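You operate a simulated robot arm through the tools that you are given. There is no shell and no other tool.

The job below is to be done with a simulated two-armed robot. You get a single attempt, and the scene is never put back.

## Task
Put two portions of drops in the small yellow cup and set it on the narrow tray.
Fine: one full press is one portion; the slide ends out. Set down upright: what you pick out.

It is judged by the outcome, as a careful person would: the job done as asked, and still so three seconds after it is handed in. It fails if anything else is knocked over, pushed out of place, dropped, spilled or broken.

## Robot
Two 7-joint arms with fingered hands on one trunk that stands fixed in place. Base frame: the origin is at the foot of the trunk, x ahead of it, y to its left, z up. Lengths are in m, angles in degrees, forces in N, time in s.
The left shoulder is at [0.096, 0.187, 1.08], the right one opposite. With the tool pointing down near the work surface each hand reaches from about 0.46 to 0.84 m from the base axis, measured 20 degrees to its own side. Payload 3.6 kg a hand.
Tool frame (each hand has its own): the origin (TCP) lies between the finger pads and is the grasp point; the fingertips stand 0.026 m ahead of it; z points along the fingers, y is the line along which they close. The gripper opens to 0.088 m; its body begins 0.03 m behind the TCP. The gripper is a hand of 3 fingers: y runs from the thumb to the fingers, the wrist lies at [-0.017, -0.098, -0.164] in the tool frame, and closing takes about 1.5 s.
Orientation is told as [roll, pitch, yaw] about the base's x, y, z axes, in that order, counted from this pose: with the fingers straight down and the wrist toward the robot, the tool's x, y and z point along [0, 1, 0], [1, 0, 0] and [0, 0, -1] of the base frame.

## Interface
- The arms move only by the tool servo_tool. It takes "left_moves", "right_moves" or both (then of equal length, played together; a hand with none holds still); each is a list of rows, each an object (a shift or turn left out is 0, a gripper value left out holds the last) with "offset": the shift along the base's x, y, z in m, a list of three; "dr": the turn, a rotation vector about the base's x, y, z in degrees, a list of three. In form: [{"offset": [x, y, z], "dr": [ax, ay, az]}, ...]. A call has 1 to 20 rows; each row shifts and turns the commanded pose from where the row before left it. "left_jaw" and "right_jaw" are, for a hand that has rows, the closure in counts, from 0 (fully open) to 255 (shut), set as the call begins (left out, the last holds). A row lasts 0.2 s, in which the tool goes at most 0.05 m and 8.6 degrees; a call with a longer step from one row to the next is refused whole, and so is a gripper value outside its range. Where a pose cannot be reached the arm comes as near as it can. A force on the tool above 60 N (or 10 N above the force at the start of the call, whichever is more), or a blocked arm, ends the call early, and 0.2 s more pass. Each finger travels about 0.153 m/s and halts on what it meets, pressing with about 23 N; the grip force reading is that of the motor and also rises with nothing between the fingers. The clock runs only during rows and for 0.2 s after the last one: add rows that do not move to give the fingers time. The reply holds the time, the measured pose of the TCP, the force on the tool along the base axes, the opening and the grip force, in the units named above and with some noise, with the torque about the TCP (base axes, N m) and any sound that the robot's microphone picked up.
- Cameras (640 x 400 px; columns grow to the right, rows downward): "scene" is now at [0.2504, 0.0306, 1.027]; the picture's right is [0.36, -0.93, 0.00], its down [0.11, 0.04, -0.99] and it looks along [0.93, 0.36, 0.11] (base axes); focal length 214 px, centre (320, 200). "left" rides on the left gripper at [-0.056, -0.08, -0.102] in its tool frame; the picture's right is [-0.73, -0.32, 0.60], its down [0.62, -0.67, 0.41] and it looks along [0.27, 0.68, 0.69] (tool axes); focal length 247 px, centre (320, 200). "right" rides on the right gripper at [0.056, -0.08, -0.102] in its tool frame; the picture's right is [-0.73, 0.32, -0.60], its down [-0.62, -0.67, 0.41] and it looks along [-0.27, 0.68, 0.69] (tool axes); focal length 247 px, centre (320, 200). There is no depth. A picture from a camera that has moved, and an enlarged one, comes with that camera's place and axes in the base frame and with its lens.
- snapshot(camera): a new picture of that camera. No time passes.
- slide_trunk(by): moves the trunk up (or, below 0, down) by that many m; the arms and the scene camera ride with it, the base frame stays. It gives what a move gives, with no picture.
- move_fingers(fingers, thumb_bend, thumb_turn, hand): sets how far each is bent, from 0 (flat) to 1 (curled in); at 0.3 the hand is open as for a grip, at 0.7 the pads meet at the TCP. One left out holds its place. A second passes; each finger stops where it meets its share of the squeeze, and holds until it gets a number again. A gripper value or a shape takes the hand back. It gives what a move gives, with no picture; readings hold the bend of each and the force on the fingers (four entries, about 0 where the hand has none), thumb and palm. thumb_turn goes from beside the hand (0) to across from the fingers (1), as for a grip.
- grasp_type(shape, hand): the hand has 3 fingers and takes this shape, open, in about a second: jaw (thumb against the fingers, like two jaws); tri (thumb and two fingers); tip (a fingertip pinch); poke (one finger out to press); point (the index stretched); flat (the hand flat); cup (the hand cupped); fist (a fist). The gripper value then closes the fingers along that shape, each until it touches; the sizes above hold for jaw. It gives what a move gives, with no picture.
- aim_head(pan, tilt): turns the head with the scene camera to pan (to the left, within 60 degrees either way) and tilt (down, from -29 to 69), counted from straight ahead of the robot (the tilt from the chest, where the trunk bows). It gives what a move gives.
- close_up(camera, box): a new picture of the part [left, top, right, bottom] of that camera's present view, enlarged. No time passes.
- job_done(): hands the job in; it is judged then, once.

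Places have to be worked out from the pictures, the camera data and where the tool is seen. Open the grippers and draw the arms clear of the work before you hand the job in, unless the task says otherwise.

The tools are called after "Emit:" as name(argument=value, ...) on one line, values as JSON. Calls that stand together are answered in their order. servo_tool: Moves the arms, as the interface text tells. Its arguments: {"type":"object","properties":{"left_moves":{"type":"array","items":{"type":"object","properties":{"offset":{"type":"array","items":{"type":"number"}},"dr":{"type":"array","items":{"type":"number"}}}}},"left_jaw":{"type":"number"},"right_moves":{"type":"array","items":{"type":"object","properties":{"offset":{"type":"array","items":{"type":"number"}},"dr":{"type":"array","items":{"type":"number"}}}}},"right_jaw":{"type":"number"}},"required":[]} The other tools are called the same way: slide_trunk (by) moves the trunk up or down; grasp_type (shape, hand) gives the hand a shape; move_fingers (fingers, thumb_bend, thumb_turn, hand) moves the fingers one by one; aim_head (pan, tilt) turns the head that bears the scene camera; snapshot (camera) takes a picture; close_up (camera, box) takes an enlarged picture of a part of a camera's view; job_done () hands the job in.

At the start:

```text
time: 0.0
left_position: [0.4207, 0.3195, 1.3029]
left_orientation: [0.1, 0.0, -0.1]
left_force: [-0.2, 0.2, 0.6]
left_ft_torque: [0.01, 0.0, 0.04]
left_gripper_width: 0.0876
left_grasp_force: 0.0
left_shape: jaw
left_bend: [0.3, 0.3, 0.98]
left_finger forces: [0.0, 0.0, 0.0, 0.0, 0.0, 0.0]
right_position: [0.5299, -0.024, 1.2901]
right_orientation: [0.0, -0.1, 0.0]
right_force: [0.1, -0.5, -0.5]
right_ft_torque: [0.04, -0.02, 0.01]
right_gripper_width: 0.088
right_grasp_force: 0.0
right_shape: jaw
right_bend: [0.3, 0.3, 0.98]
right_finger forces: [0.0, 0.0, 0.0, 0.0, 0.0, 0.0]
trunk travel left (down, up): [-0.225, 0.532]
head pan, tilt (commanded): [21.0, -6.5]
```

scene: 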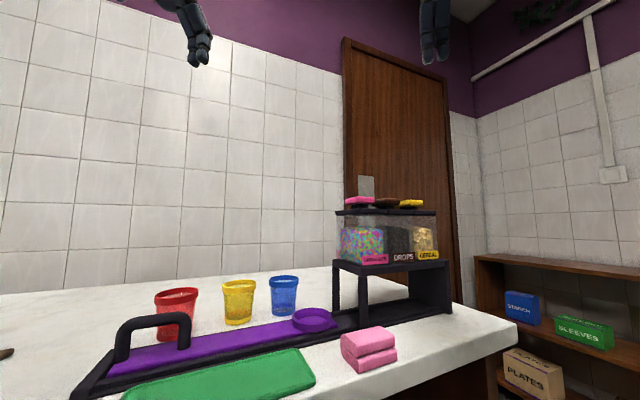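
right: 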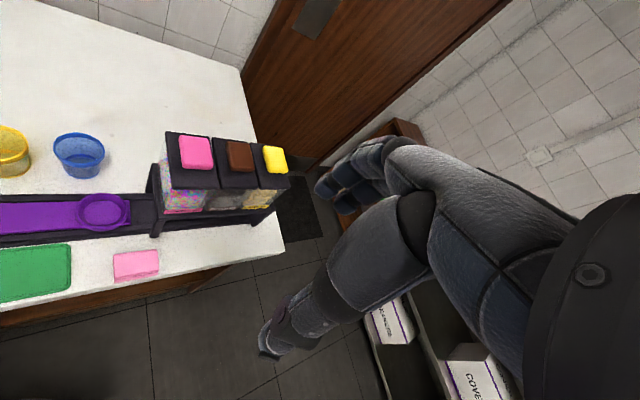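
left: 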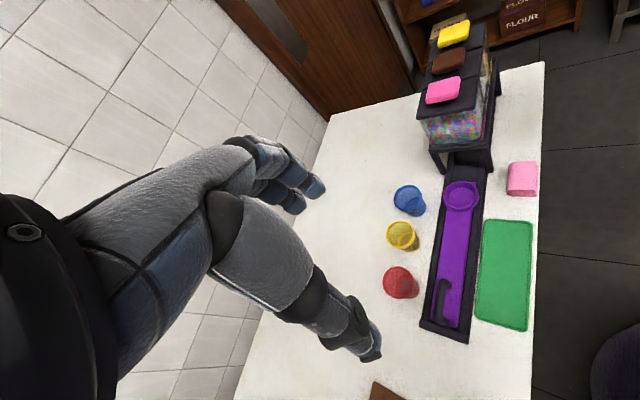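

I'll look first: the scene shows a three-bin dispenser, a purple slide with a handle and ring, and three cups. I turn the head down toward the work to see details.

Emit:
aim_head(pan=15, tilt=25)

Emit:
close_up(camera="left", box=[360, 0, 600, 150])

Emit:
close_up(camera="right", box=[0, 100, 320, 300])

```text
time: 1.0
left_position: [0.421, 0.3192, 1.303]
left_orientation: [0.1, 0.0, 0.0]
left_force: [-0.1, 0.3, -0.8]
left_ft_torque: [-0.01, -0.01, 0.04]
left_gripper_width: 0.0878
left_grasp_force: 0.0
left_shape: jaw
left_bend: [0.3, 0.3, 0.98]
left_finger forces: [0.0, 0.1, 0.0, 0.1, 0.0, 0.0]
right_position: [0.5295, -0.0242, 1.2905]
right_orientation: [0.1, 0.1, 0.0]
right_force: [0.1, 0.2, 0.3]
right_ft_torque: [0.0, 0.03, 0.03]
right_gripper_width: 0.088
right_grasp_force: 0.1
right_shape: jaw
right_bend: [0.3, 0.3, 0.98]
right_finger forces: [0.0, 0.0, 0.1, 0.0, 0.0, 0.0]
trunk travel left (down, up): [-0.225, 0.532]
head pan, tilt (commanded): [15.0, 25.0]
```

```text
2.67 times, centred on (480, 75) of left
camera zoom: at [0.3411, 0.2638, 1.4036], right [-0.32, -0.73, -0.6], down [-0.67, 0.62, -0.41], along [0.68, 0.27, -0.69], focal length 659 px, centre (-107, 533)
```

zoom: 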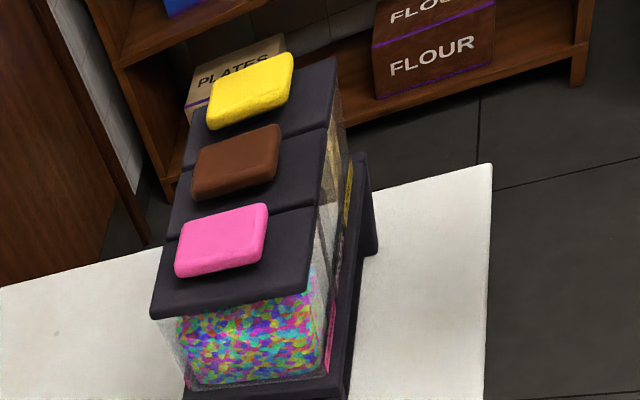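

```text
2.00 times, centred on (160, 200) of right
camera zoom: at [0.451, 0.0331, 1.3907], right [0.32, -0.73, 0.6], down [-0.67, -0.62, -0.41], along [0.68, -0.27, -0.69], focal length 494 px, centre (640, 200)
```

zoom: 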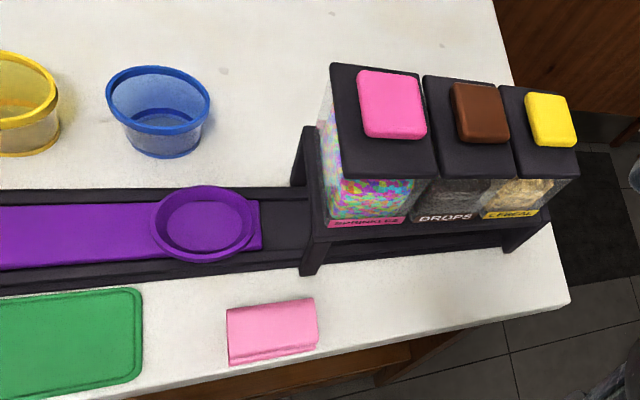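

Emit:
snapshot(camera="scene")

```text
taken
camera scene: at [0.2585, 0.0235, 0.9766], right [0.26, -0.97, 0.0], down [-0.41, -0.11, -0.91], along [0.88, 0.23, -0.42], focal length 214 px, centre (320, 200)
```

scene: 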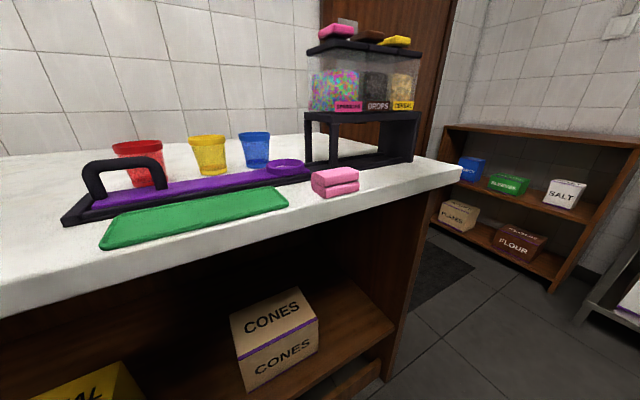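

The slide rail, cups, dispenser and green tray are visible, but something brown lies further left. I turn the head left to see the rest of the table.

Emit:
aim_head(pan=45, tilt=25)

Emit:
snapshot(camera="scene")

Emit:
snapshot(camera="left")

```text
time: 1.9
left_position: [0.4204, 0.3196, 1.3007]
left_orientation: [0.0, 0.0, -0.1]
left_force: [0.4, 0.2, -0.5]
left_ft_torque: [-0.02, 0.03, 0.01]
left_gripper_width: 0.088
left_grasp_force: 0.1
left_shape: jaw
left_bend: [0.3, 0.3, 0.98]
left_finger forces: [0.0, 0.1, 0.0, 0.0, 0.1, 0.0]
right_position: [0.5298, -0.024, 1.2889]
right_orientation: [0.0, 0.0, 0.0]
right_force: [0.6, 0.0, -0.1]
right_ft_torque: [0.0, -0.02, -0.02]
right_gripper_width: 0.0875
right_grasp_force: 0.2
right_shape: jaw
right_bend: [0.3, 0.3, 0.98]
right_finger forces: [0.0, 0.0, 0.0, 0.0, 0.1, 0.0]
trunk travel left (down, up): [-0.225, 0.532]
head pan, tilt (commanded): [45.0, 25.0]
```

```text
taken
camera scene: at [0.2348, 0.0647, 0.9766], right [0.71, -0.71, 0.0], down [-0.3, -0.3, -0.91], along [0.64, 0.64, -0.42], focal length 214 px, centre (320, 200)
```

scene: 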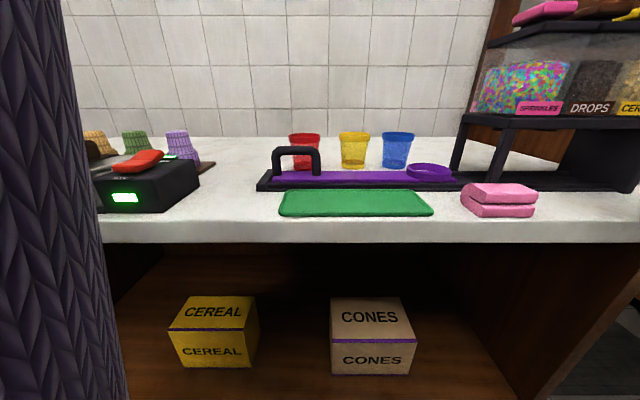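

```text
taken
camera left: at [0.3411, 0.2638, 1.4036], right [-0.32, -0.73, -0.6], down [-0.67, 0.62, -0.41], along [0.68, 0.27, -0.69], focal length 247 px, centre (320, 200)
```

left: 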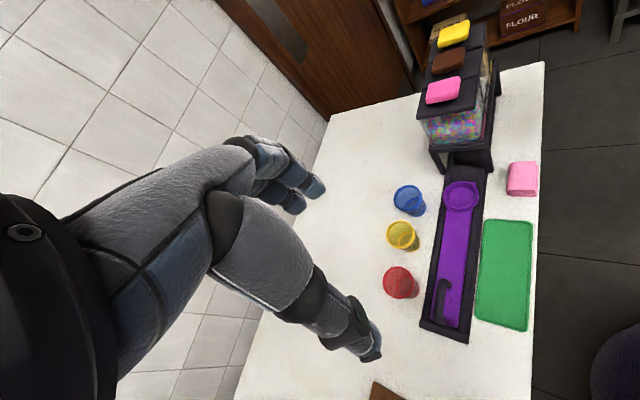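

There is a scale with a red item plus some cones/cups further left. I pan further left to see whether another tray stands there.

Emit:
aim_head(pan=60, tilt=40)

Emit:
snapshot(camera="scene")

```text
time: 2.7
left_position: [0.4193, 0.3204, 1.3025]
left_orientation: [0.0, 0.0, 0.0]
left_force: [0.3, -0.3, -0.3]
left_ft_torque: [0.03, 0.0, -0.01]
left_gripper_width: 0.0877
left_grasp_force: 0.1
left_shape: jaw
left_bend: [0.3, 0.3, 0.98]
left_finger forces: [0.1, 0.1, 0.0, 0.0, 0.0, 0.0]
right_position: [0.5302, -0.0255, 1.2895]
right_orientation: [0.0, 0.0, -0.1]
right_force: [0.0, 0.0, 0.2]
right_ft_torque: [0.0, 0.01, 0.05]
right_gripper_width: 0.0877
right_grasp_force: 0.1
right_shape: jaw
right_bend: [0.3, 0.3, 0.98]
right_finger forces: [0.1, 0.0, 0.1, 0.0, 0.1, 0.0]
trunk travel left (down, up): [-0.225, 0.532]
head pan, tilt (commanded): [60.0, 40.0]
```

```text
taken
camera scene: at [0.2121, 0.0733, 0.9533], right [0.87, -0.5, 0.0], down [-0.32, -0.56, -0.77], along [0.38, 0.66, -0.64], focal length 214 px, centre (320, 200)
```

scene: 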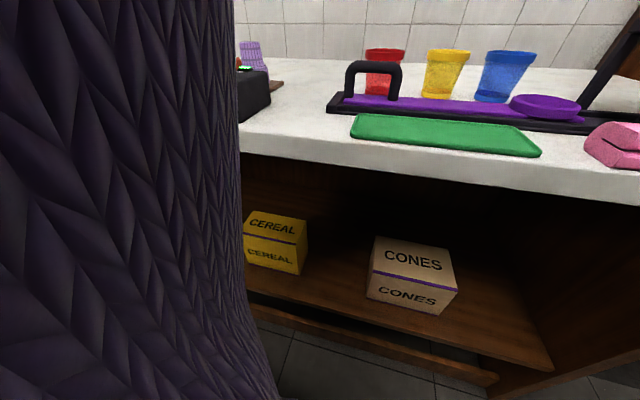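

Triangulating puts the table top at about z≈0.85 and the lids at about z≈1.07, so the head camera is low. I raise the trunk to get a better look down at the whole table.

Emit:
slide_trunk(by=0.3)

Emit:
aim_head(pan=55, tilt=40)

Emit:
snapshot(camera="scene")

Emit:
snapshot(camera="left")

```text
time: 5.7
left_position: [0.4215, 0.3202, 1.6021]
left_orientation: [0.0, 0.0, 0.0]
left_force: [0.5, -0.6, 0.3]
left_ft_torque: [-0.05, 0.01, 0.01]
left_gripper_width: 0.0873
left_grasp_force: 0.1
left_shape: jaw
left_bend: [0.3, 0.3, 0.98]
left_finger forces: [0.1, 0.1, 0.1, 0.0, 0.0, 0.0]
right_position: [0.5296, -0.024, 1.5898]
right_orientation: [0.0, 0.2, 0.1]
right_force: [-0.1, 0.3, 0.7]
right_ft_torque: [0.0, 0.0, 0.01]
right_gripper_width: 0.0875
right_grasp_force: 0.0
right_shape: jaw
right_bend: [0.3, 0.3, 0.98]
right_finger forces: [0.0, 0.1, 0.1, 0.0, 0.0, 0.1]
trunk travel left (down, up): [-0.525, 0.232]
head pan, tilt (commanded): [60.0, 40.0]
```

```text
time: 6.3
left_position: [0.4207, 0.3202, 1.6025]
left_orientation: [0.0, 0.0, 0.0]
left_force: [0.4, -0.2, -0.1]
left_ft_torque: [0.0, 0.04, -0.01]
left_gripper_width: 0.0877
left_grasp_force: 0.0
left_shape: jaw
left_bend: [0.3, 0.3, 0.98]
left_finger forces: [0.1, 0.0, 0.0, 0.0, 0.0, 0.0]
right_position: [0.5297, -0.0227, 1.5909]
right_orientation: [-0.1, 0.0, 0.1]
right_force: [-0.2, 0.6, -0.1]
right_ft_torque: [-0.01, 0.03, -0.05]
right_gripper_width: 0.0878
right_grasp_force: 0.1
right_shape: jaw
right_bend: [0.3, 0.3, 0.98]
right_finger forces: [0.0, 0.0, 0.1, 0.0, 0.0, 0.1]
trunk travel left (down, up): [-0.525, 0.232]
head pan, tilt (commanded): [55.0, 40.0]
```

```text
taken
camera scene: at [0.1817, 0.0694, 1.2733], right [0.82, -0.57, 0.0], down [-0.37, -0.53, -0.77], along [0.44, 0.63, -0.64], focal length 214 px, centre (320, 200)
```

scene: 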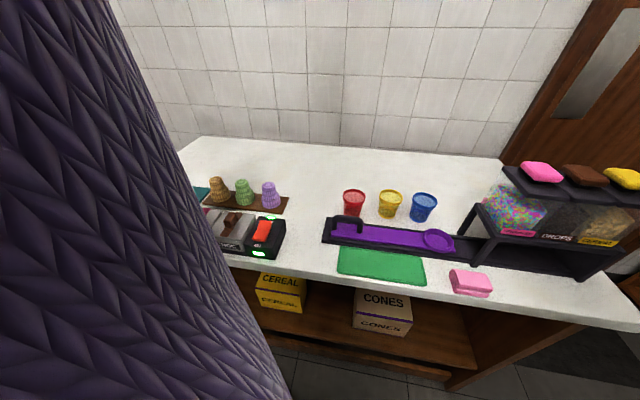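

```text
taken
camera left: at [0.3411, 0.2638, 1.7036], right [-0.32, -0.73, -0.6], down [-0.67, 0.62, -0.41], along [0.68, 0.27, -0.69], focal length 247 px, centre (320, 200)
```

left: 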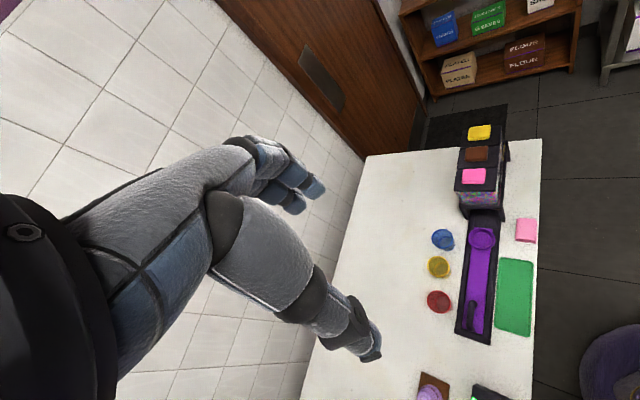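

Now I can see most of the table; I zoom on the left group, the cups and slide, and the dispenser.

Emit:
close_up(camera="scene", box=[180, 160, 340, 260])

Emit:
close_up(camera="scene", box=[310, 170, 502, 290])

Emit:
close_up(camera="scene", box=[448, 155, 640, 275])

```text
4.00 times, centred on (260, 210) of scene
camera zoom: at [0.1817, 0.0694, 1.2733], right [0.82, -0.57, 0.0], down [-0.37, -0.53, -0.77], along [0.44, 0.63, -0.64], focal length 858 px, centre (560, 160)
```

zoom: 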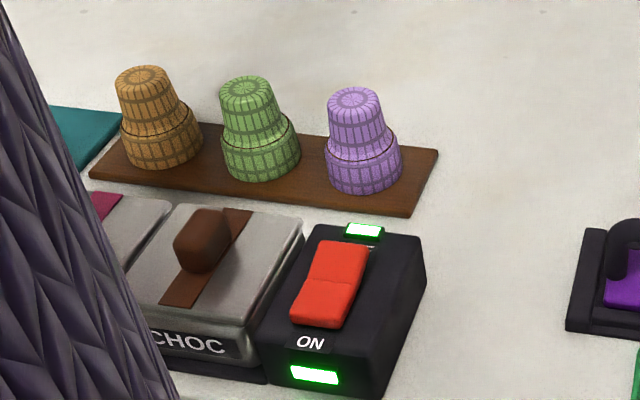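

```text
3.33 times, centred on (406, 230) of scene
camera zoom: at [0.1817, 0.0694, 1.2733], right [0.82, -0.57, 0.0], down [-0.37, -0.53, -0.77], along [0.44, 0.63, -0.64], focal length 715 px, centre (33, 100)
```

zoom: 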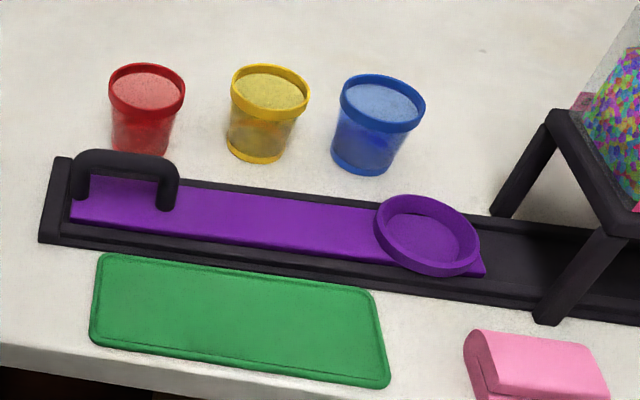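

```text
3.33 times, centred on (544, 215) of scene
camera zoom: at [0.1817, 0.0694, 1.2733], right [0.82, -0.57, 0.0], down [-0.37, -0.53, -0.77], along [0.44, 0.63, -0.64], focal length 715 px, centre (-427, 150)
```

zoom: 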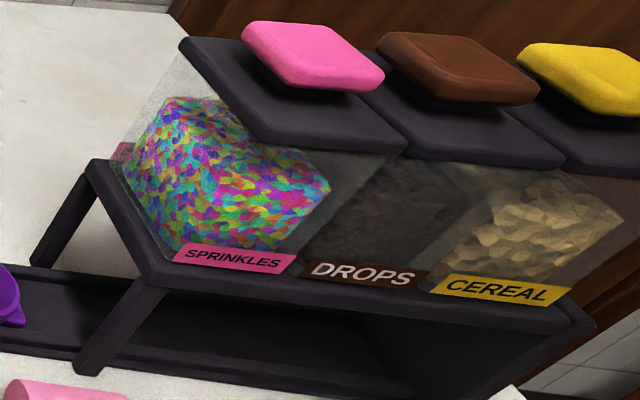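

The green tray lies in front of the slide, and a teal item is half-hidden far left. I turn the left wrist to look there before deciding which is the narrow tray.

Emit:
servo_tool(left_moves=[{"dr": [0, 0, 8.5]}, {"dr": [0, 0, 8.5]}, {"dr": [0, 0, 8.5]}, {"dr": [0, 0, 8.5]}, {"dr": [0, 0, 8.5]}, {"dr": [0, 0, 8.5]}])

Emit:
snapshot(camera="left")

```text
time: 7.8
left_position: [0.4194, 0.3188, 1.6014]
left_orientation: [0.0, -0.1, 51.3]
left_force: [-0.3, -0.1, -0.6]
left_ft_torque: [-0.02, 0.0, -0.03]
left_gripper_width: 0.0878
left_grasp_force: 0.1
left_shape: jaw
left_bend: [0.3, 0.3, 0.98]
left_finger forces: [0.0, 0.0, 0.0, 0.1, 0.0, 0.0]
right_position: [0.5309, -0.0245, 1.59]
right_orientation: [0.0, 0.0, -0.1]
right_force: [0.1, -0.4, 0.6]
right_ft_torque: [0.02, 0.01, 0.01]
right_gripper_width: 0.0876
right_grasp_force: 0.1
right_shape: jaw
right_bend: [0.3, 0.3, 0.98]
right_finger forces: [0.0, 0.0, 0.0, 0.0, 0.1, 0.0]
trunk travel left (down, up): [-0.525, 0.232]
head pan, tilt (commanded): [55.0, 40.0]
```

```text
taken
camera left: at [0.4143, 0.2217, 1.7038], right [0.37, -0.71, -0.6], down [-0.9, -0.13, -0.41], along [0.22, 0.69, -0.69], focal length 247 px, centre (320, 200)
```

left: 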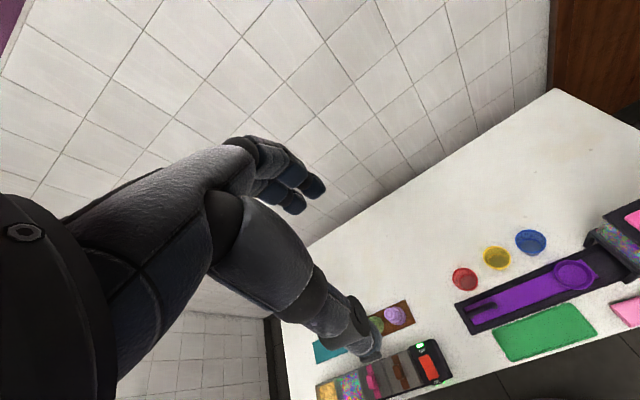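

The teal item is partly behind the thumb; I turn the wrist a bit more for a clear view.

Emit:
servo_tool(left_moves=[{"dr": [0, 0, 8.5]}, {"dr": [0, 0, 8.5]}, {"dr": [0, 0, 8.5]}])

Emit:
close_up(camera="left", box=[320, 200, 640, 400])

```text
time: 8.6
left_position: [0.4203, 0.3191, 1.6017]
left_orientation: [-0.1, 0.0, 76.7]
left_force: [0.3, 0.2, 0.4]
left_ft_torque: [0.01, -0.02, 0.01]
left_gripper_width: 0.0878
left_grasp_force: 0.0
left_shape: jaw
left_bend: [0.3, 0.3, 0.98]
left_finger forces: [0.0, 0.1, 0.1, 0.1, 0.1, 0.1]
right_position: [0.5298, -0.0256, 1.5908]
right_orientation: [0.1, 0.0, 0.0]
right_force: [-0.2, -0.4, 0.7]
right_ft_torque: [0.01, 0.0, -0.02]
right_gripper_width: 0.0875
right_grasp_force: 0.1
right_shape: jaw
right_bend: [0.3, 0.3, 0.98]
right_finger forces: [0.0, 0.0, 0.0, 0.0, 0.0, 0.0]
trunk travel left (down, up): [-0.525, 0.232]
head pan, tilt (commanded): [55.0, 40.0]
```

```text
2.00 times, centred on (480, 300) of left
camera zoom: at [0.4575, 0.2285, 1.7041], right [0.64, -0.48, -0.6], down [-0.76, -0.5, -0.41], along [-0.1, 0.72, -0.69], focal length 494 px, centre (0, 0)
```

zoom: 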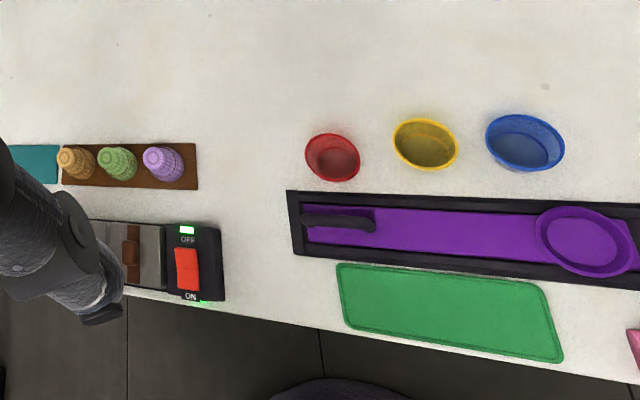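

The teal tray's extent is still hidden behind the thumb. I shift the left hand along the table to the left to see it whole.

Emit:
servo_tool(left_moves=[{"offset": [-0.03, 0.035, 0]}, {"offset": [-0.03, 0.035, 0]}, {"offset": [-0.03, 0.035, 0]}, {"offset": [-0.03, 0.035, 0]}, {"offset": [-0.03, 0.035, 0]}])

Emit:
snapshot(camera="left")

```text
time: 9.8
left_position: [0.3719, 0.5029, 1.5947]
left_orientation: [0.2, 0.1, 76.4]
left_force: [0.6, 1.1, -0.3]
left_ft_torque: [-0.06, 0.01, 0.05]
left_gripper_width: 0.0876
left_grasp_force: 0.0
left_shape: jaw
left_bend: [0.3, 0.3, 0.98]
left_finger forces: [0.0, 0.1, 0.0, 0.0, 0.0, 0.1]
left hand out of reach, approached as far as the arm can: row 2, 3, 4, 5
right_position: [0.5305, -0.0228, 1.589]
right_orientation: [0.0, 0.0, -0.1]
right_force: [-0.3, -0.4, -0.1]
right_ft_torque: [0.02, -0.04, 0.0]
right_gripper_width: 0.0878
right_grasp_force: 0.0
right_shape: jaw
right_bend: [0.3, 0.3, 0.98]
right_finger forces: [0.1, 0.0, 0.0, 0.0, 0.0, 0.0]
trunk travel left (down, up): [-0.525, 0.232]
head pan, tilt (commanded): [55.0, 40.0]
```

```text
taken
camera left: at [0.4085, 0.4118, 1.6968], right [0.64, -0.48, -0.6], down [-0.76, -0.5, -0.41], along [-0.1, 0.72, -0.69], focal length 247 px, centre (320, 200)
```

left: 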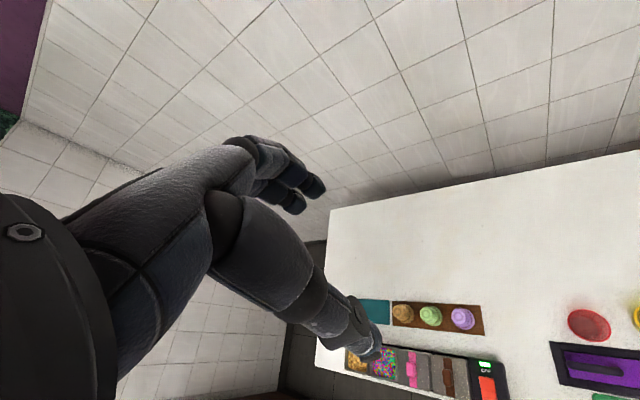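

The lower digit still hides most of the teal item. I fold the hand into a fist to clear the view and look again.

Emit:
grasp_type(hand="left", shape="flat")

Emit:
snapshot(camera="left")

```text
time: 10.7
left_position: [0.3721, 0.5002, 1.5962]
left_orientation: [0.1, 0.0, 76.5]
left_force: [0.0, 0.2, -0.3]
left_ft_torque: [0.0, 0.0, -0.01]
left_gripper_width: 0.0825
left_grasp_force: 0.0
left_shape: flat
left_bend: [0.0, 0.39, 0.0]
left_finger forces: [0.0, 0.0, 0.0, 0.1, 0.0, 0.0]
right_position: [0.5301, -0.0239, 1.5903]
right_orientation: [0.0, -0.1, 0.1]
right_force: [0.4, 0.1, 0.3]
right_ft_torque: [-0.02, 0.0, 0.04]
right_gripper_width: 0.0875
right_grasp_force: 0.0
right_shape: jaw
right_bend: [0.3, 0.3, 0.98]
right_finger forces: [0.1, 0.0, 0.0, 0.1, 0.0, 0.0]
trunk travel left (down, up): [-0.525, 0.232]
head pan, tilt (commanded): [55.0, 40.0]
```

```text
taken
camera left: at [0.4079, 0.41, 1.6974], right [0.64, -0.48, -0.6], down [-0.76, -0.5, -0.41], along [-0.1, 0.72, -0.69], focal length 247 px, centre (320, 200)
```

left: 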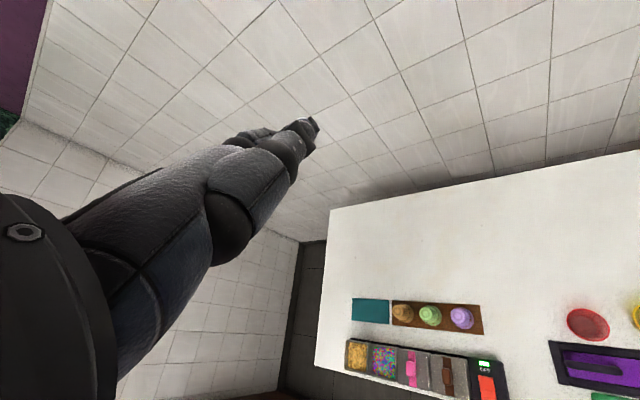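

Emit:
close_up(camera="left", box=[320, 260, 544, 400])

```text
2.86 times, centred on (432, 330) of left
camera zoom: at [0.4079, 0.41, 1.6974], right [0.64, -0.48, -0.6], down [-0.76, -0.5, -0.41], along [-0.1, 0.72, -0.69], focal length 706 px, centre (0, -171)
```

zoom: 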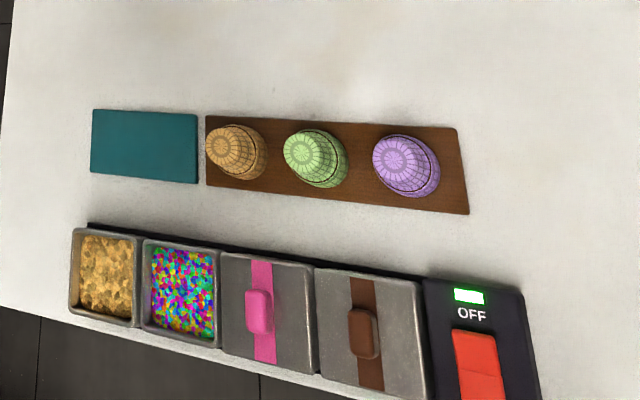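

The teal piece is a flat pad about 0.14×0.07 and the wooden board holds cones, so the rimmed green strip (~0.19×0.07) is the narrow tray. I lower the trunk halfway, restore the jaw shape and aim the head at the work.

Emit:
slide_trunk(by=-0.15)

Emit:
grasp_type(hand="left", shape="jaw")

Emit:
aim_head(pan=32, tilt=35)

Emit:
snapshot(camera="scene")

```text
time: 12.4
left_position: [0.4065, 0.5021, 1.4258]
left_orientation: [3.0, 0.6, 76.6]
left_force: [0.2, 0.2, -0.2]
left_ft_torque: [0.01, -0.03, -0.02]
left_gripper_width: 0.0828
left_grasp_force: 0.1
left_shape: flat
left_bend: [0.0, 0.39, 0.0]
left_finger forces: [0.0, 0.0, 0.1, 0.0, 0.0, 0.1]
right_position: [0.5286, -0.0231, 1.4398]
right_orientation: [0.0, 0.0, 0.0]
right_force: [-0.7, 1.2, 0.3]
right_ft_torque: [0.0, 0.04, 0.01]
right_gripper_width: 0.088
right_grasp_force: 0.0
right_shape: jaw
right_bend: [0.3, 0.3, 0.98]
right_finger forces: [0.1, 0.0, 0.1, 0.0, 0.1, 0.1]
trunk travel left (down, up): [-0.375, 0.382]
head pan, tilt (commanded): [55.0, 40.0]
```

```text
time: 13.3
left_position: [0.407, 0.502, 1.4243]
left_orientation: [3.0, 0.8, 76.6]
left_force: [0.3, -0.3, 0.7]
left_ft_torque: [0.04, 0.0, 0.02]
left_gripper_width: 0.0878
left_grasp_force: 0.1
left_shape: jaw
left_bend: [0.3, 0.3, 0.97]
left_finger forces: [0.1, 0.0, 0.0, 0.0, 0.0, 0.1]
right_position: [0.5303, -0.0245, 1.4384]
right_orientation: [-0.1, -0.1, 0.0]
right_force: [-0.1, 1.1, 0.3]
right_ft_torque: [0.03, 0.0, -0.01]
right_gripper_width: 0.0877
right_grasp_force: 0.1
right_shape: jaw
right_bend: [0.3, 0.3, 0.98]
right_finger forces: [0.1, 0.0, 0.0, 0.1, 0.1, 0.1]
trunk travel left (down, up): [-0.375, 0.382]
head pan, tilt (commanded): [55.0, 40.0]
```

```text
time: 14.2
left_position: [0.4065, 0.5027, 1.4262]
left_orientation: [3.1, 0.8, 76.6]
left_force: [0.2, -0.4, -0.2]
left_ft_torque: [0.05, -0.02, -0.01]
left_gripper_width: 0.0877
left_grasp_force: 0.0
left_shape: jaw
left_bend: [0.3, 0.3, 0.97]
left_finger forces: [0.0, 0.0, 0.0, 0.0, 0.0, 0.0]
right_position: [0.5305, -0.0249, 1.4402]
right_orientation: [0.0, 0.1, 0.1]
right_force: [-0.2, -0.7, -0.5]
right_ft_torque: [0.01, 0.01, -0.02]
right_gripper_width: 0.0879
right_grasp_force: 0.3
right_shape: jaw
right_bend: [0.3, 0.3, 0.98]
right_finger forces: [0.0, 0.0, 0.0, 0.0, 0.0, 0.0]
trunk travel left (down, up): [-0.375, 0.382]
head pan, tilt (commanded): [32.0, 35.0]
```

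```text
taken
camera scene: at [0.2201, 0.0464, 1.1235], right [0.53, -0.85, 0.0], down [-0.49, -0.3, -0.82], along [0.69, 0.43, -0.57], focal length 214 px, centre (320, 200)
```

scene: 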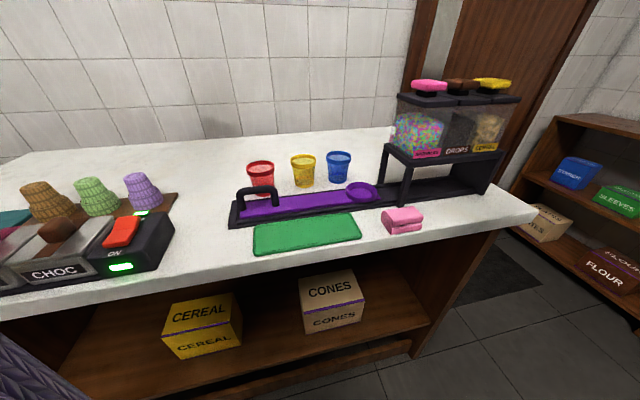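

Nice overview. I first bring the left hand back inside its reach and start the turn to yaw 45, checking how the commanded pose behaves.

Emit:
servo_tool(left_moves=[{"offset": [0.03, -0.03, 0], "dr": [0, 0, -8]}, {"offset": [0.03, -0.03, 0], "dr": [0, 0, -8]}, {"offset": [0.03, -0.03, 0], "dr": [0, 0, -8]}, {"offset": [0.03, -0.03, 0], "dr": [0, 0, -7.5]}])

```text
time: 15.2
left_position: [0.5256, 0.3802, 1.4246]
left_orientation: [3.2, 0.8, 45.0]
left_force: [0.6, -0.5, -0.1]
left_ft_torque: [0.03, 0.0, -0.03]
left_gripper_width: 0.0881
left_grasp_force: 0.0
left_shape: jaw
left_bend: [0.3, 0.3, 0.97]
left_finger forces: [0.0, 0.0, 0.1, 0.0, 0.0, 0.0]
right_position: [0.5308, -0.0247, 1.4386]
right_orientation: [0.0, 0.1, 0.0]
right_force: [0.8, -0.2, -0.2]
right_ft_torque: [0.01, 0.0, 0.01]
right_gripper_width: 0.0878
right_grasp_force: 0.0
right_shape: jaw
right_bend: [0.3, 0.3, 0.98]
right_finger forces: [0.0, 0.1, 0.0, 0.0, 0.1, 0.0]
trunk travel left (down, up): [-0.375, 0.382]
head pan, tilt (commanded): [32.0, 35.0]
```

The command rebases to the measured pose, good. I level the tool and lower the left hand to about 0.2 m above the yellow cup, then look with the left camera.

Emit:
servo_tool(left_moves=[{"offset": [0.0093, -0.0063, -0.0375], "dr": [-0.85, -1.4, 0]}, {"offset": [0.0093, -0.0063, -0.0375], "dr": [-0.85, -1.4, 0]}, {"offset": [0.0093, -0.0063, -0.0375]}, {"offset": [0.0093, -0.0063, -0.0375]}, {"offset": [0.0093, -0.0063, -0.0375]}, {"offset": [0.0093, -0.0063, -0.0375]}, {"offset": [0.0093, -0.0063, -0.0375]}, {"offset": [0.0093, -0.0063, -0.0375]}, {}])

Emit:
snapshot(camera="left")

Emit:
snapshot(camera="scene")

```text
time: 17.2
left_position: [0.6009, 0.3309, 1.1247]
left_orientation: [-0.2, -0.1, 45.0]
left_force: [-0.2, 0.3, 0.0]
left_ft_torque: [0.02, 0.02, -0.02]
left_gripper_width: 0.0876
left_grasp_force: 0.0
left_shape: jaw
left_bend: [0.3, 0.3, 0.97]
left_finger forces: [0.0, 0.1, 0.0, 0.0, 0.0, 0.1]
right_position: [0.5301, -0.0238, 1.4402]
right_orientation: [-0.1, 0.0, 0.0]
right_force: [0.3, -0.3, -0.2]
right_ft_torque: [-0.03, 0.0, -0.04]
right_gripper_width: 0.0875
right_grasp_force: 0.0
right_shape: jaw
right_bend: [0.3, 0.3, 0.98]
right_finger forces: [0.1, 0.0, 0.1, 0.0, 0.0, 0.0]
trunk travel left (down, up): [-0.375, 0.382]
head pan, tilt (commanded): [32.0, 35.0]
```

```text
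taken
camera left: at [0.584, 0.2352, 1.2259], right [0.3, -0.75, -0.6], down [-0.91, -0.03, -0.41], along [0.29, 0.67, -0.69], focal length 247 px, centre (320, 200)
```

left: 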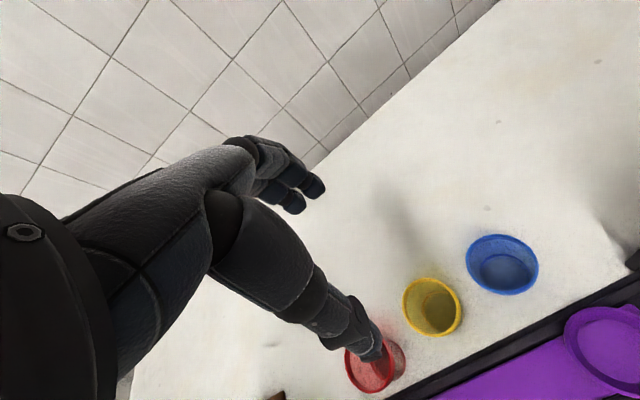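

```text
taken
camera scene: at [0.2198, 0.0464, 1.1237], right [0.53, -0.85, 0.0], down [-0.49, -0.3, -0.82], along [0.69, 0.43, -0.57], focal length 214 px, centre (320, 200)
```

scene: 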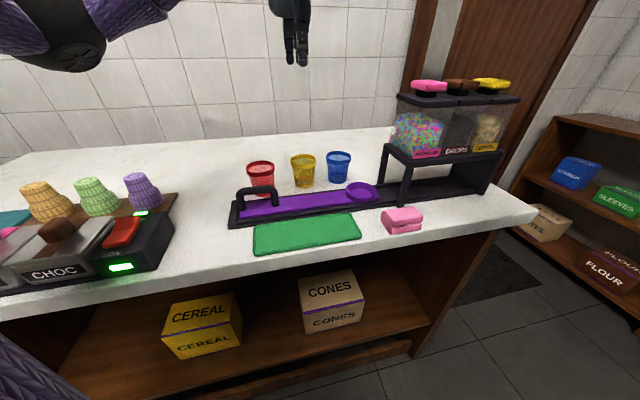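

The left camera places the yellow cup's rim at about (0.592, 0.320, 0.92). I lower the hand to just above the rim and check the alignment.

Emit:
servo_tool(left_moves=[{"offset": [-0.0045, -0.0055, -0.02]}, {"offset": [-0.0045, -0.0055, -0.03]}, {"offset": [0, 0, -0.035]}, {"offset": [0, 0, -0.035]}, {"offset": [0, 0, -0.02]}, {}])

Emit:
snapshot(camera="left")

Emit:
close_up(camera="scene", box=[220, 60, 412, 180])

```text
time: 18.6
left_position: [0.5926, 0.32, 0.9856]
left_orientation: [-0.1, 0.0, 45.0]
left_force: [-0.3, -0.3, 0.1]
left_ft_torque: [-0.02, 0.02, -0.03]
left_gripper_width: 0.0879
left_grasp_force: 0.0
left_shape: jaw
left_bend: [0.3, 0.3, 0.97]
left_finger forces: [0.0, 0.0, 0.0, 0.0, 0.0, 0.0]
right_position: [0.5297, -0.025, 1.4389]
right_orientation: [0.1, 0.0, 0.0]
right_force: [0.0, 0.0, -0.6]
right_ft_torque: [0.02, 0.0, 0.01]
right_gripper_width: 0.0876
right_grasp_force: 0.0
right_shape: jaw
right_bend: [0.3, 0.3, 0.98]
right_finger forces: [0.0, 0.1, 0.0, 0.0, 0.1, 0.1]
trunk travel left (down, up): [-0.375, 0.382]
head pan, tilt (commanded): [32.0, 35.0]
```

```text
taken
camera left: at [0.5759, 0.2243, 1.0868], right [0.3, -0.75, -0.6], down [-0.91, -0.03, -0.41], along [0.29, 0.67, -0.69], focal length 247 px, centre (320, 200)
```

left: 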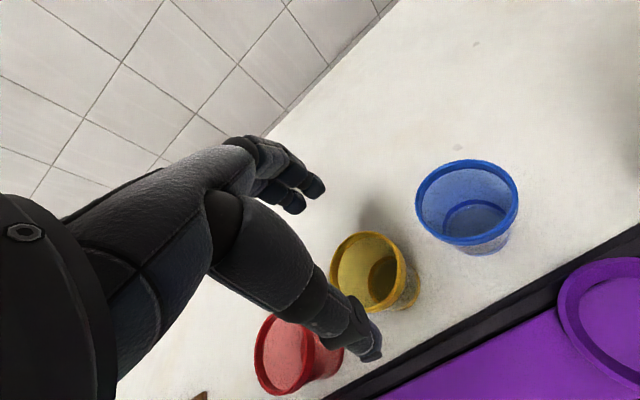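

```text
3.33 times, centred on (316, 120) of scene
camera zoom: at [0.2202, 0.0463, 1.1236], right [0.53, -0.85, 0.0], down [-0.49, -0.3, -0.82], along [0.69, 0.43, -0.57], focal length 715 px, centre (333, 467)
```

zoom: 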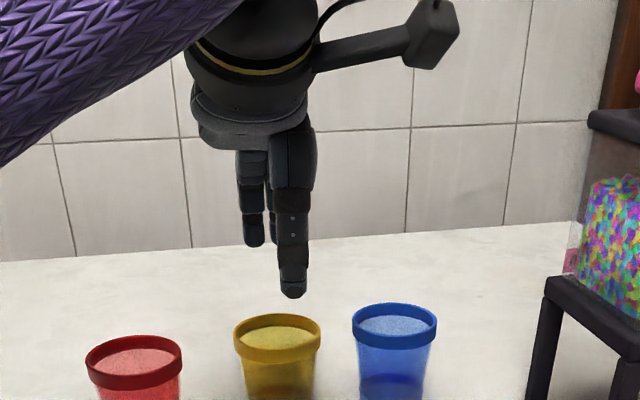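

Combining both views, the rim is at about (0.5925, 0.321, 0.912), right under the tool. I descend to z≈0.901 so the fingertips straddle the upper cup and stay above the rail.

Emit:
servo_tool(left_moves=[{"offset": [0, 0, -0.02]}, {"offset": [0, 0, -0.02]}, {"offset": [0, 0, -0.02]}, {"offset": [0, 0, -0.015]}, {"offset": [0, 0, -0.0095]}, {}])

Emit:
snapshot(camera="left")

Emit:
close_up(camera="scene", box=[220, 100, 412, 220])

```text
time: 20.0
left_position: [0.5912, 0.3199, 0.9002]
left_orientation: [-0.1, 0.0, 45.1]
left_force: [-0.6, -0.3, 1.1]
left_ft_torque: [-0.03, -0.01, 0.02]
left_gripper_width: 0.088
left_grasp_force: 0.1
left_shape: jaw
left_bend: [0.3, 0.3, 0.97]
left_finger forces: [0.0, 0.0, 0.0, 0.0, 0.0, 0.0]
right_position: [0.5291, -0.023, 1.4386]
right_orientation: [0.0, 0.0, 0.1]
right_force: [-0.9, -0.3, 0.5]
right_ft_torque: [0.0, 0.01, -0.01]
right_gripper_width: 0.0877
right_grasp_force: 0.0
right_shape: jaw
right_bend: [0.3, 0.3, 0.98]
right_finger forces: [0.1, 0.0, 0.0, 0.0, 0.0, 0.0]
trunk travel left (down, up): [-0.375, 0.382]
head pan, tilt (commanded): [32.0, 35.0]
```

```text
taken
camera left: at [0.5744, 0.2248, 1.0018], right [0.3, -0.75, -0.6], down [-0.91, -0.03, -0.41], along [0.29, 0.67, -0.69], focal length 247 px, centre (320, 200)
```

left: 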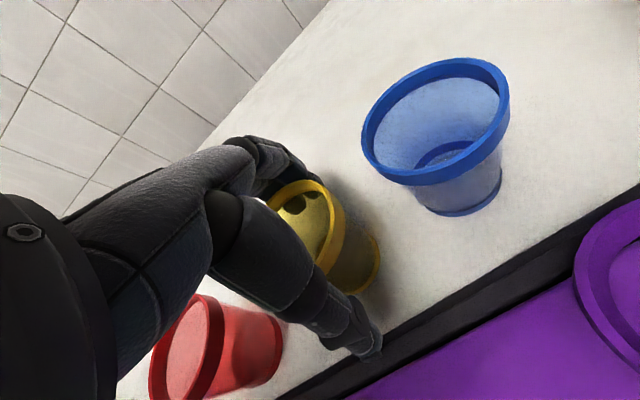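

```text
3.33 times, centred on (316, 160) of scene
camera zoom: at [0.2202, 0.0463, 1.1235], right [0.53, -0.85, 0.0], down [-0.49, -0.3, -0.82], along [0.69, 0.43, -0.57], focal length 715 px, centre (333, 333)
```

zoom: 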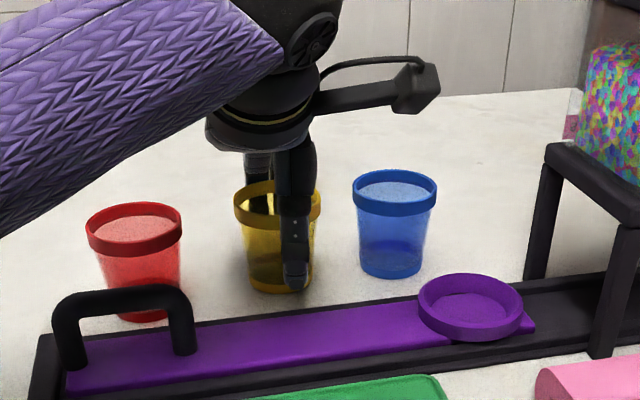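

The cup sits between thumb and fingers with the rim clear. I close the jaw with still rows to give the fingers time.

Emit:
servo_tool(left_moves=[{}, {}, {}, {}, {}, {}, {}, {}], left_jaw=200)

Emit:
snapshot(camera="left")

Emit:
close_up(camera="scene", box=[220, 100, 412, 220])

```text
time: 21.8
left_position: [0.5905, 0.3203, 0.9]
left_orientation: [-0.1, 0.0, 45.0]
left_force: [0.4, 0.3, 1.9]
left_ft_torque: [0.03, -0.02, 0.02]
left_gripper_width: 0.039
left_grasp_force: 23.1
left_shape: jaw
left_bend: [0.52, 0.64, 0.99]
left_finger forces: [5.2, 19.4, 0.0, 0.0, 23.5, 0.0]
right_position: [0.5301, -0.0242, 1.4385]
right_orientation: [0.0, 0.0, 0.0]
right_force: [0.2, -0.1, -0.1]
right_ft_torque: [0.0, 0.0, 0.06]
right_gripper_width: 0.0878
right_grasp_force: 0.0
right_shape: jaw
right_bend: [0.3, 0.3, 0.98]
right_finger forces: [0.0, 0.0, 0.0, 0.1, 0.1, 0.1]
trunk travel left (down, up): [-0.375, 0.382]
head pan, tilt (commanded): [32.0, 35.0]
```

```text
taken
camera left: at [0.5744, 0.2247, 1.0022], right [0.3, -0.75, -0.6], down [-0.91, -0.03, -0.41], along [0.29, 0.67, -0.69], focal length 247 px, centre (320, 200)
```

left: 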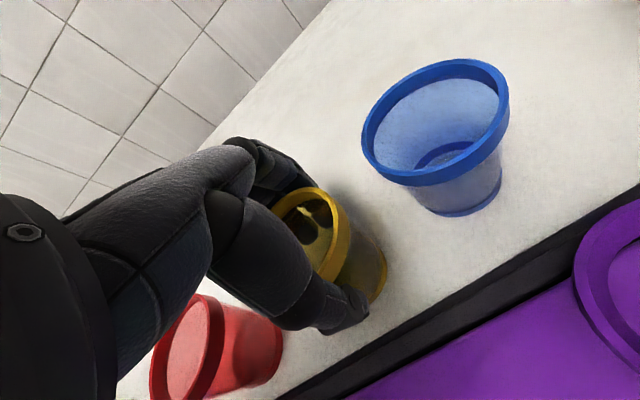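

```text
3.33 times, centred on (316, 160) of scene
camera zoom: at [0.2201, 0.0462, 1.1236], right [0.53, -0.85, 0.0], down [-0.49, -0.3, -0.82], along [0.69, 0.43, -0.57], focal length 715 px, centre (333, 333)
```

zoom: 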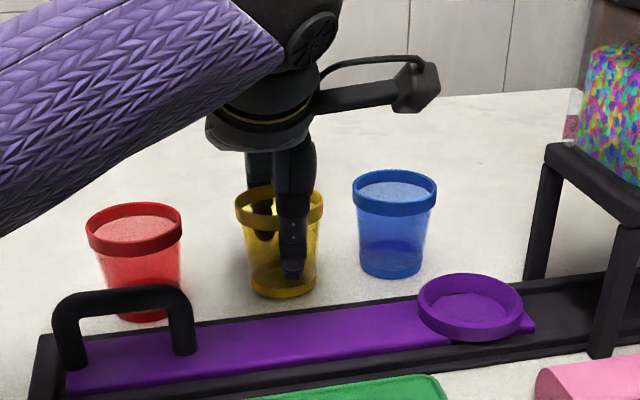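

The grip holds at 23 N with both fingers and thumb loaded. I lift the cup straight up about 0.09 m and check it hangs level.

Emit:
servo_tool(left_moves=[{"offset": [0, 0, 0.01]}, {"offset": [0, 0, 0.02]}, {"offset": [0, 0, 0.03]}, {"offset": [0, 0, 0.03]}, {}])

Emit:
snapshot(camera="left")

Emit:
close_up(camera="scene", box=[220, 60, 412, 180])

```text
time: 23.0
left_position: [0.5917, 0.3203, 0.9892]
left_orientation: [-0.2, -0.1, 44.9]
left_force: [-0.3, 0.3, 0.3]
left_ft_torque: [0.04, -0.01, 0.01]
left_gripper_width: 0.0391
left_grasp_force: 22.8
left_shape: jaw
left_bend: [0.52, 0.64, 0.99]
left_finger forces: [5.5, 19.5, 0.1, 0.1, 23.4, 0.0]
right_position: [0.5302, -0.0233, 1.4397]
right_orientation: [0.1, 0.0, 0.0]
right_force: [-0.3, 0.1, 0.1]
right_ft_torque: [0.0, 0.01, 0.01]
right_gripper_width: 0.0878
right_grasp_force: 0.1
right_shape: jaw
right_bend: [0.3, 0.3, 0.98]
right_finger forces: [0.0, 0.0, 0.1, 0.1, 0.1, 0.1]
trunk travel left (down, up): [-0.375, 0.382]
head pan, tilt (commanded): [32.0, 35.0]
```

```text
taken
camera left: at [0.5758, 0.2258, 1.0907], right [0.3, -0.75, -0.6], down [-0.91, -0.03, -0.41], along [0.29, 0.67, -0.69], focal length 247 px, centre (320, 200)
```

left: 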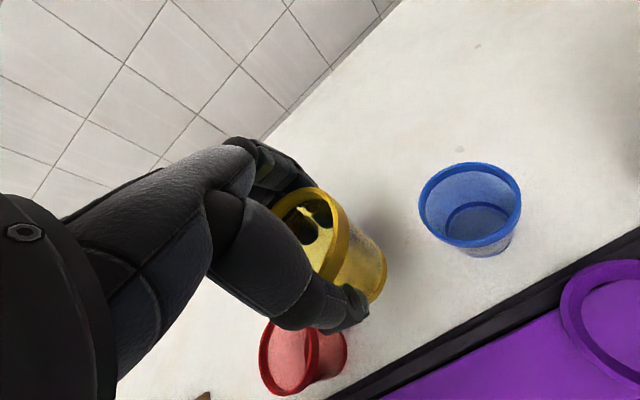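

```text
3.33 times, centred on (316, 120) of scene
camera zoom: at [0.2202, 0.0465, 1.1235], right [0.53, -0.85, 0.0], down [-0.49, -0.3, -0.82], along [0.69, 0.43, -0.57], focal length 715 px, centre (333, 467)
```

zoom: 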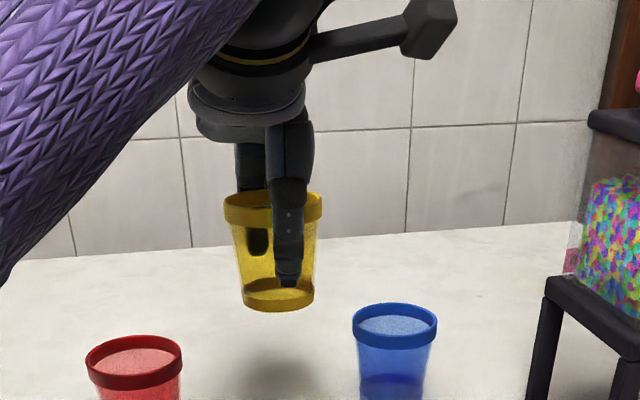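

The cup is held level, its bottom about 0.05 below the TCP; the ring's centre triangulates to about (0.606, 0.179) with its top at z≈0.87. I move back over the slide while turning the hand to yaw 20 so its camera arm stays clear of the dispenser, then along the slide to above the ring.

Emit:
servo_tool(left_moves=[{"offset": [-0.02, -0.02, 0.01], "dr": [0, 0, -8.3]}, {"offset": [-0.022, -0.022, 0], "dr": [0, 0, -8.3]}, {"offset": [-0.022, -0.022, 0], "dr": [0, 0, -8.4]}, {"offset": [0.025, -0.025, 0]}, {"offset": [0.025, -0.025, 0]}, {"offset": [0.02, -0.02, 0]}, {}])

Emit:
snapshot(camera="left")

Emit:
snapshot(camera="scene")

```text
time: 24.6
left_position: [0.5984, 0.1857, 1.0009]
left_orientation: [-0.2, 0.0, 20.0]
left_force: [-0.6, 0.0, -0.4]
left_ft_torque: [0.02, 0.01, 0.0]
left_gripper_width: 0.039
left_grasp_force: 23.1
left_shape: jaw
left_bend: [0.52, 0.64, 0.99]
left_finger forces: [5.6, 19.5, 0.0, 0.0, 23.4, 0.0]
right_position: [0.5296, -0.0238, 1.4404]
right_orientation: [0.0, 0.0, 0.0]
right_force: [-0.1, 0.5, 0.0]
right_ft_torque: [0.01, -0.01, 0.01]
right_gripper_width: 0.0877
right_grasp_force: 0.0
right_shape: jaw
right_bend: [0.3, 0.3, 0.98]
right_finger forces: [0.0, 0.1, 0.0, 0.1, 0.1, 0.0]
trunk travel left (down, up): [-0.375, 0.382]
head pan, tilt (commanded): [32.0, 35.0]
```

```text
taken
camera left: at [0.5431, 0.106, 1.1023], right [-0.05, -0.8, -0.6], down [-0.84, 0.36, -0.41], along [0.54, 0.48, -0.69], focal length 247 px, centre (320, 200)
```

left: 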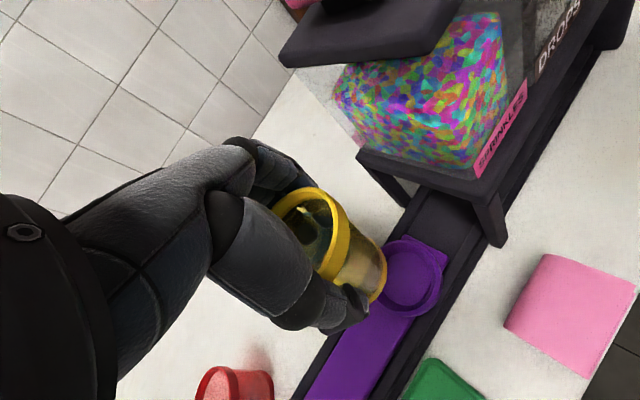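

```text
taken
camera scene: at [0.2199, 0.0467, 1.1236], right [0.53, -0.85, 0.0], down [-0.49, -0.3, -0.82], along [0.69, 0.43, -0.57], focal length 214 px, centre (320, 200)
```

scene: 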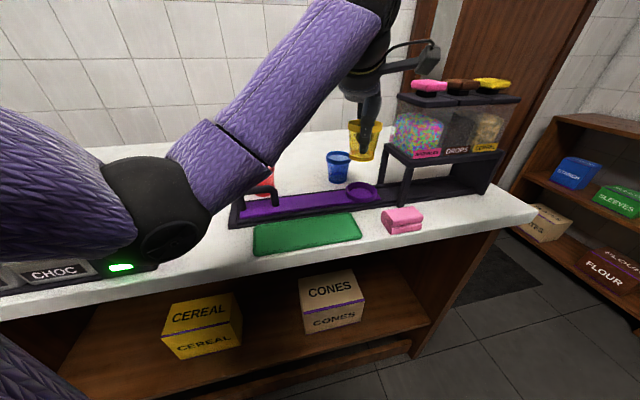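

I zoom in on the ring and the cup base to fix the ring's centre from this closer view.

Emit:
close_up(camera="left", box=[300, 200, 492, 320])

Emit:
close_up(camera="scene", box=[310, 100, 438, 220])

```text
3.33 times, centred on (396, 260) of left
camera zoom: at [0.5431, 0.106, 1.1023], right [-0.05, -0.8, -0.6], down [-0.84, 0.36, -0.41], along [0.54, 0.48, -0.69], focal length 823 px, centre (67, 0)
```

zoom: 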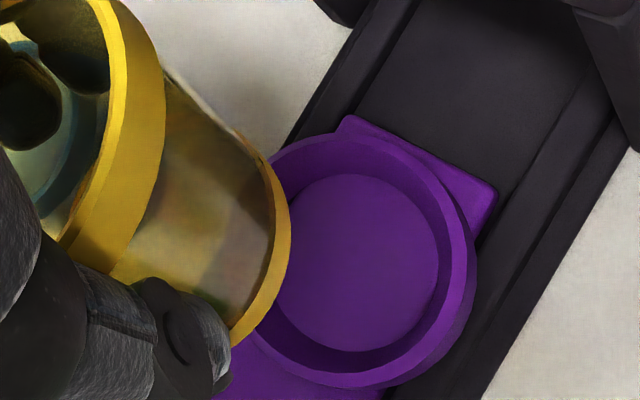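

```text
3.33 times, centred on (374, 160) of scene
camera zoom: at [0.2199, 0.0467, 1.1236], right [0.53, -0.85, 0.0], down [-0.49, -0.3, -0.82], along [0.69, 0.43, -0.57], focal length 715 px, centre (140, 333)
```

zoom: 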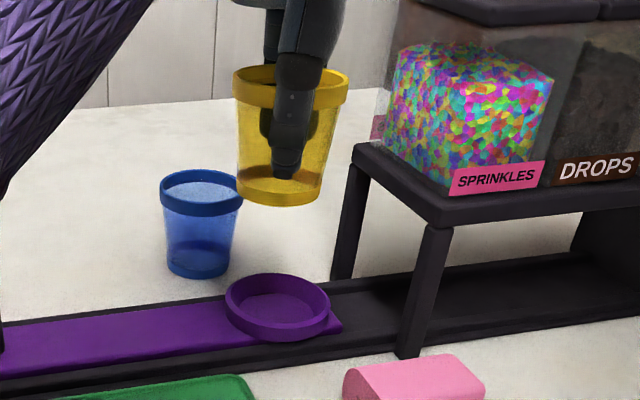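

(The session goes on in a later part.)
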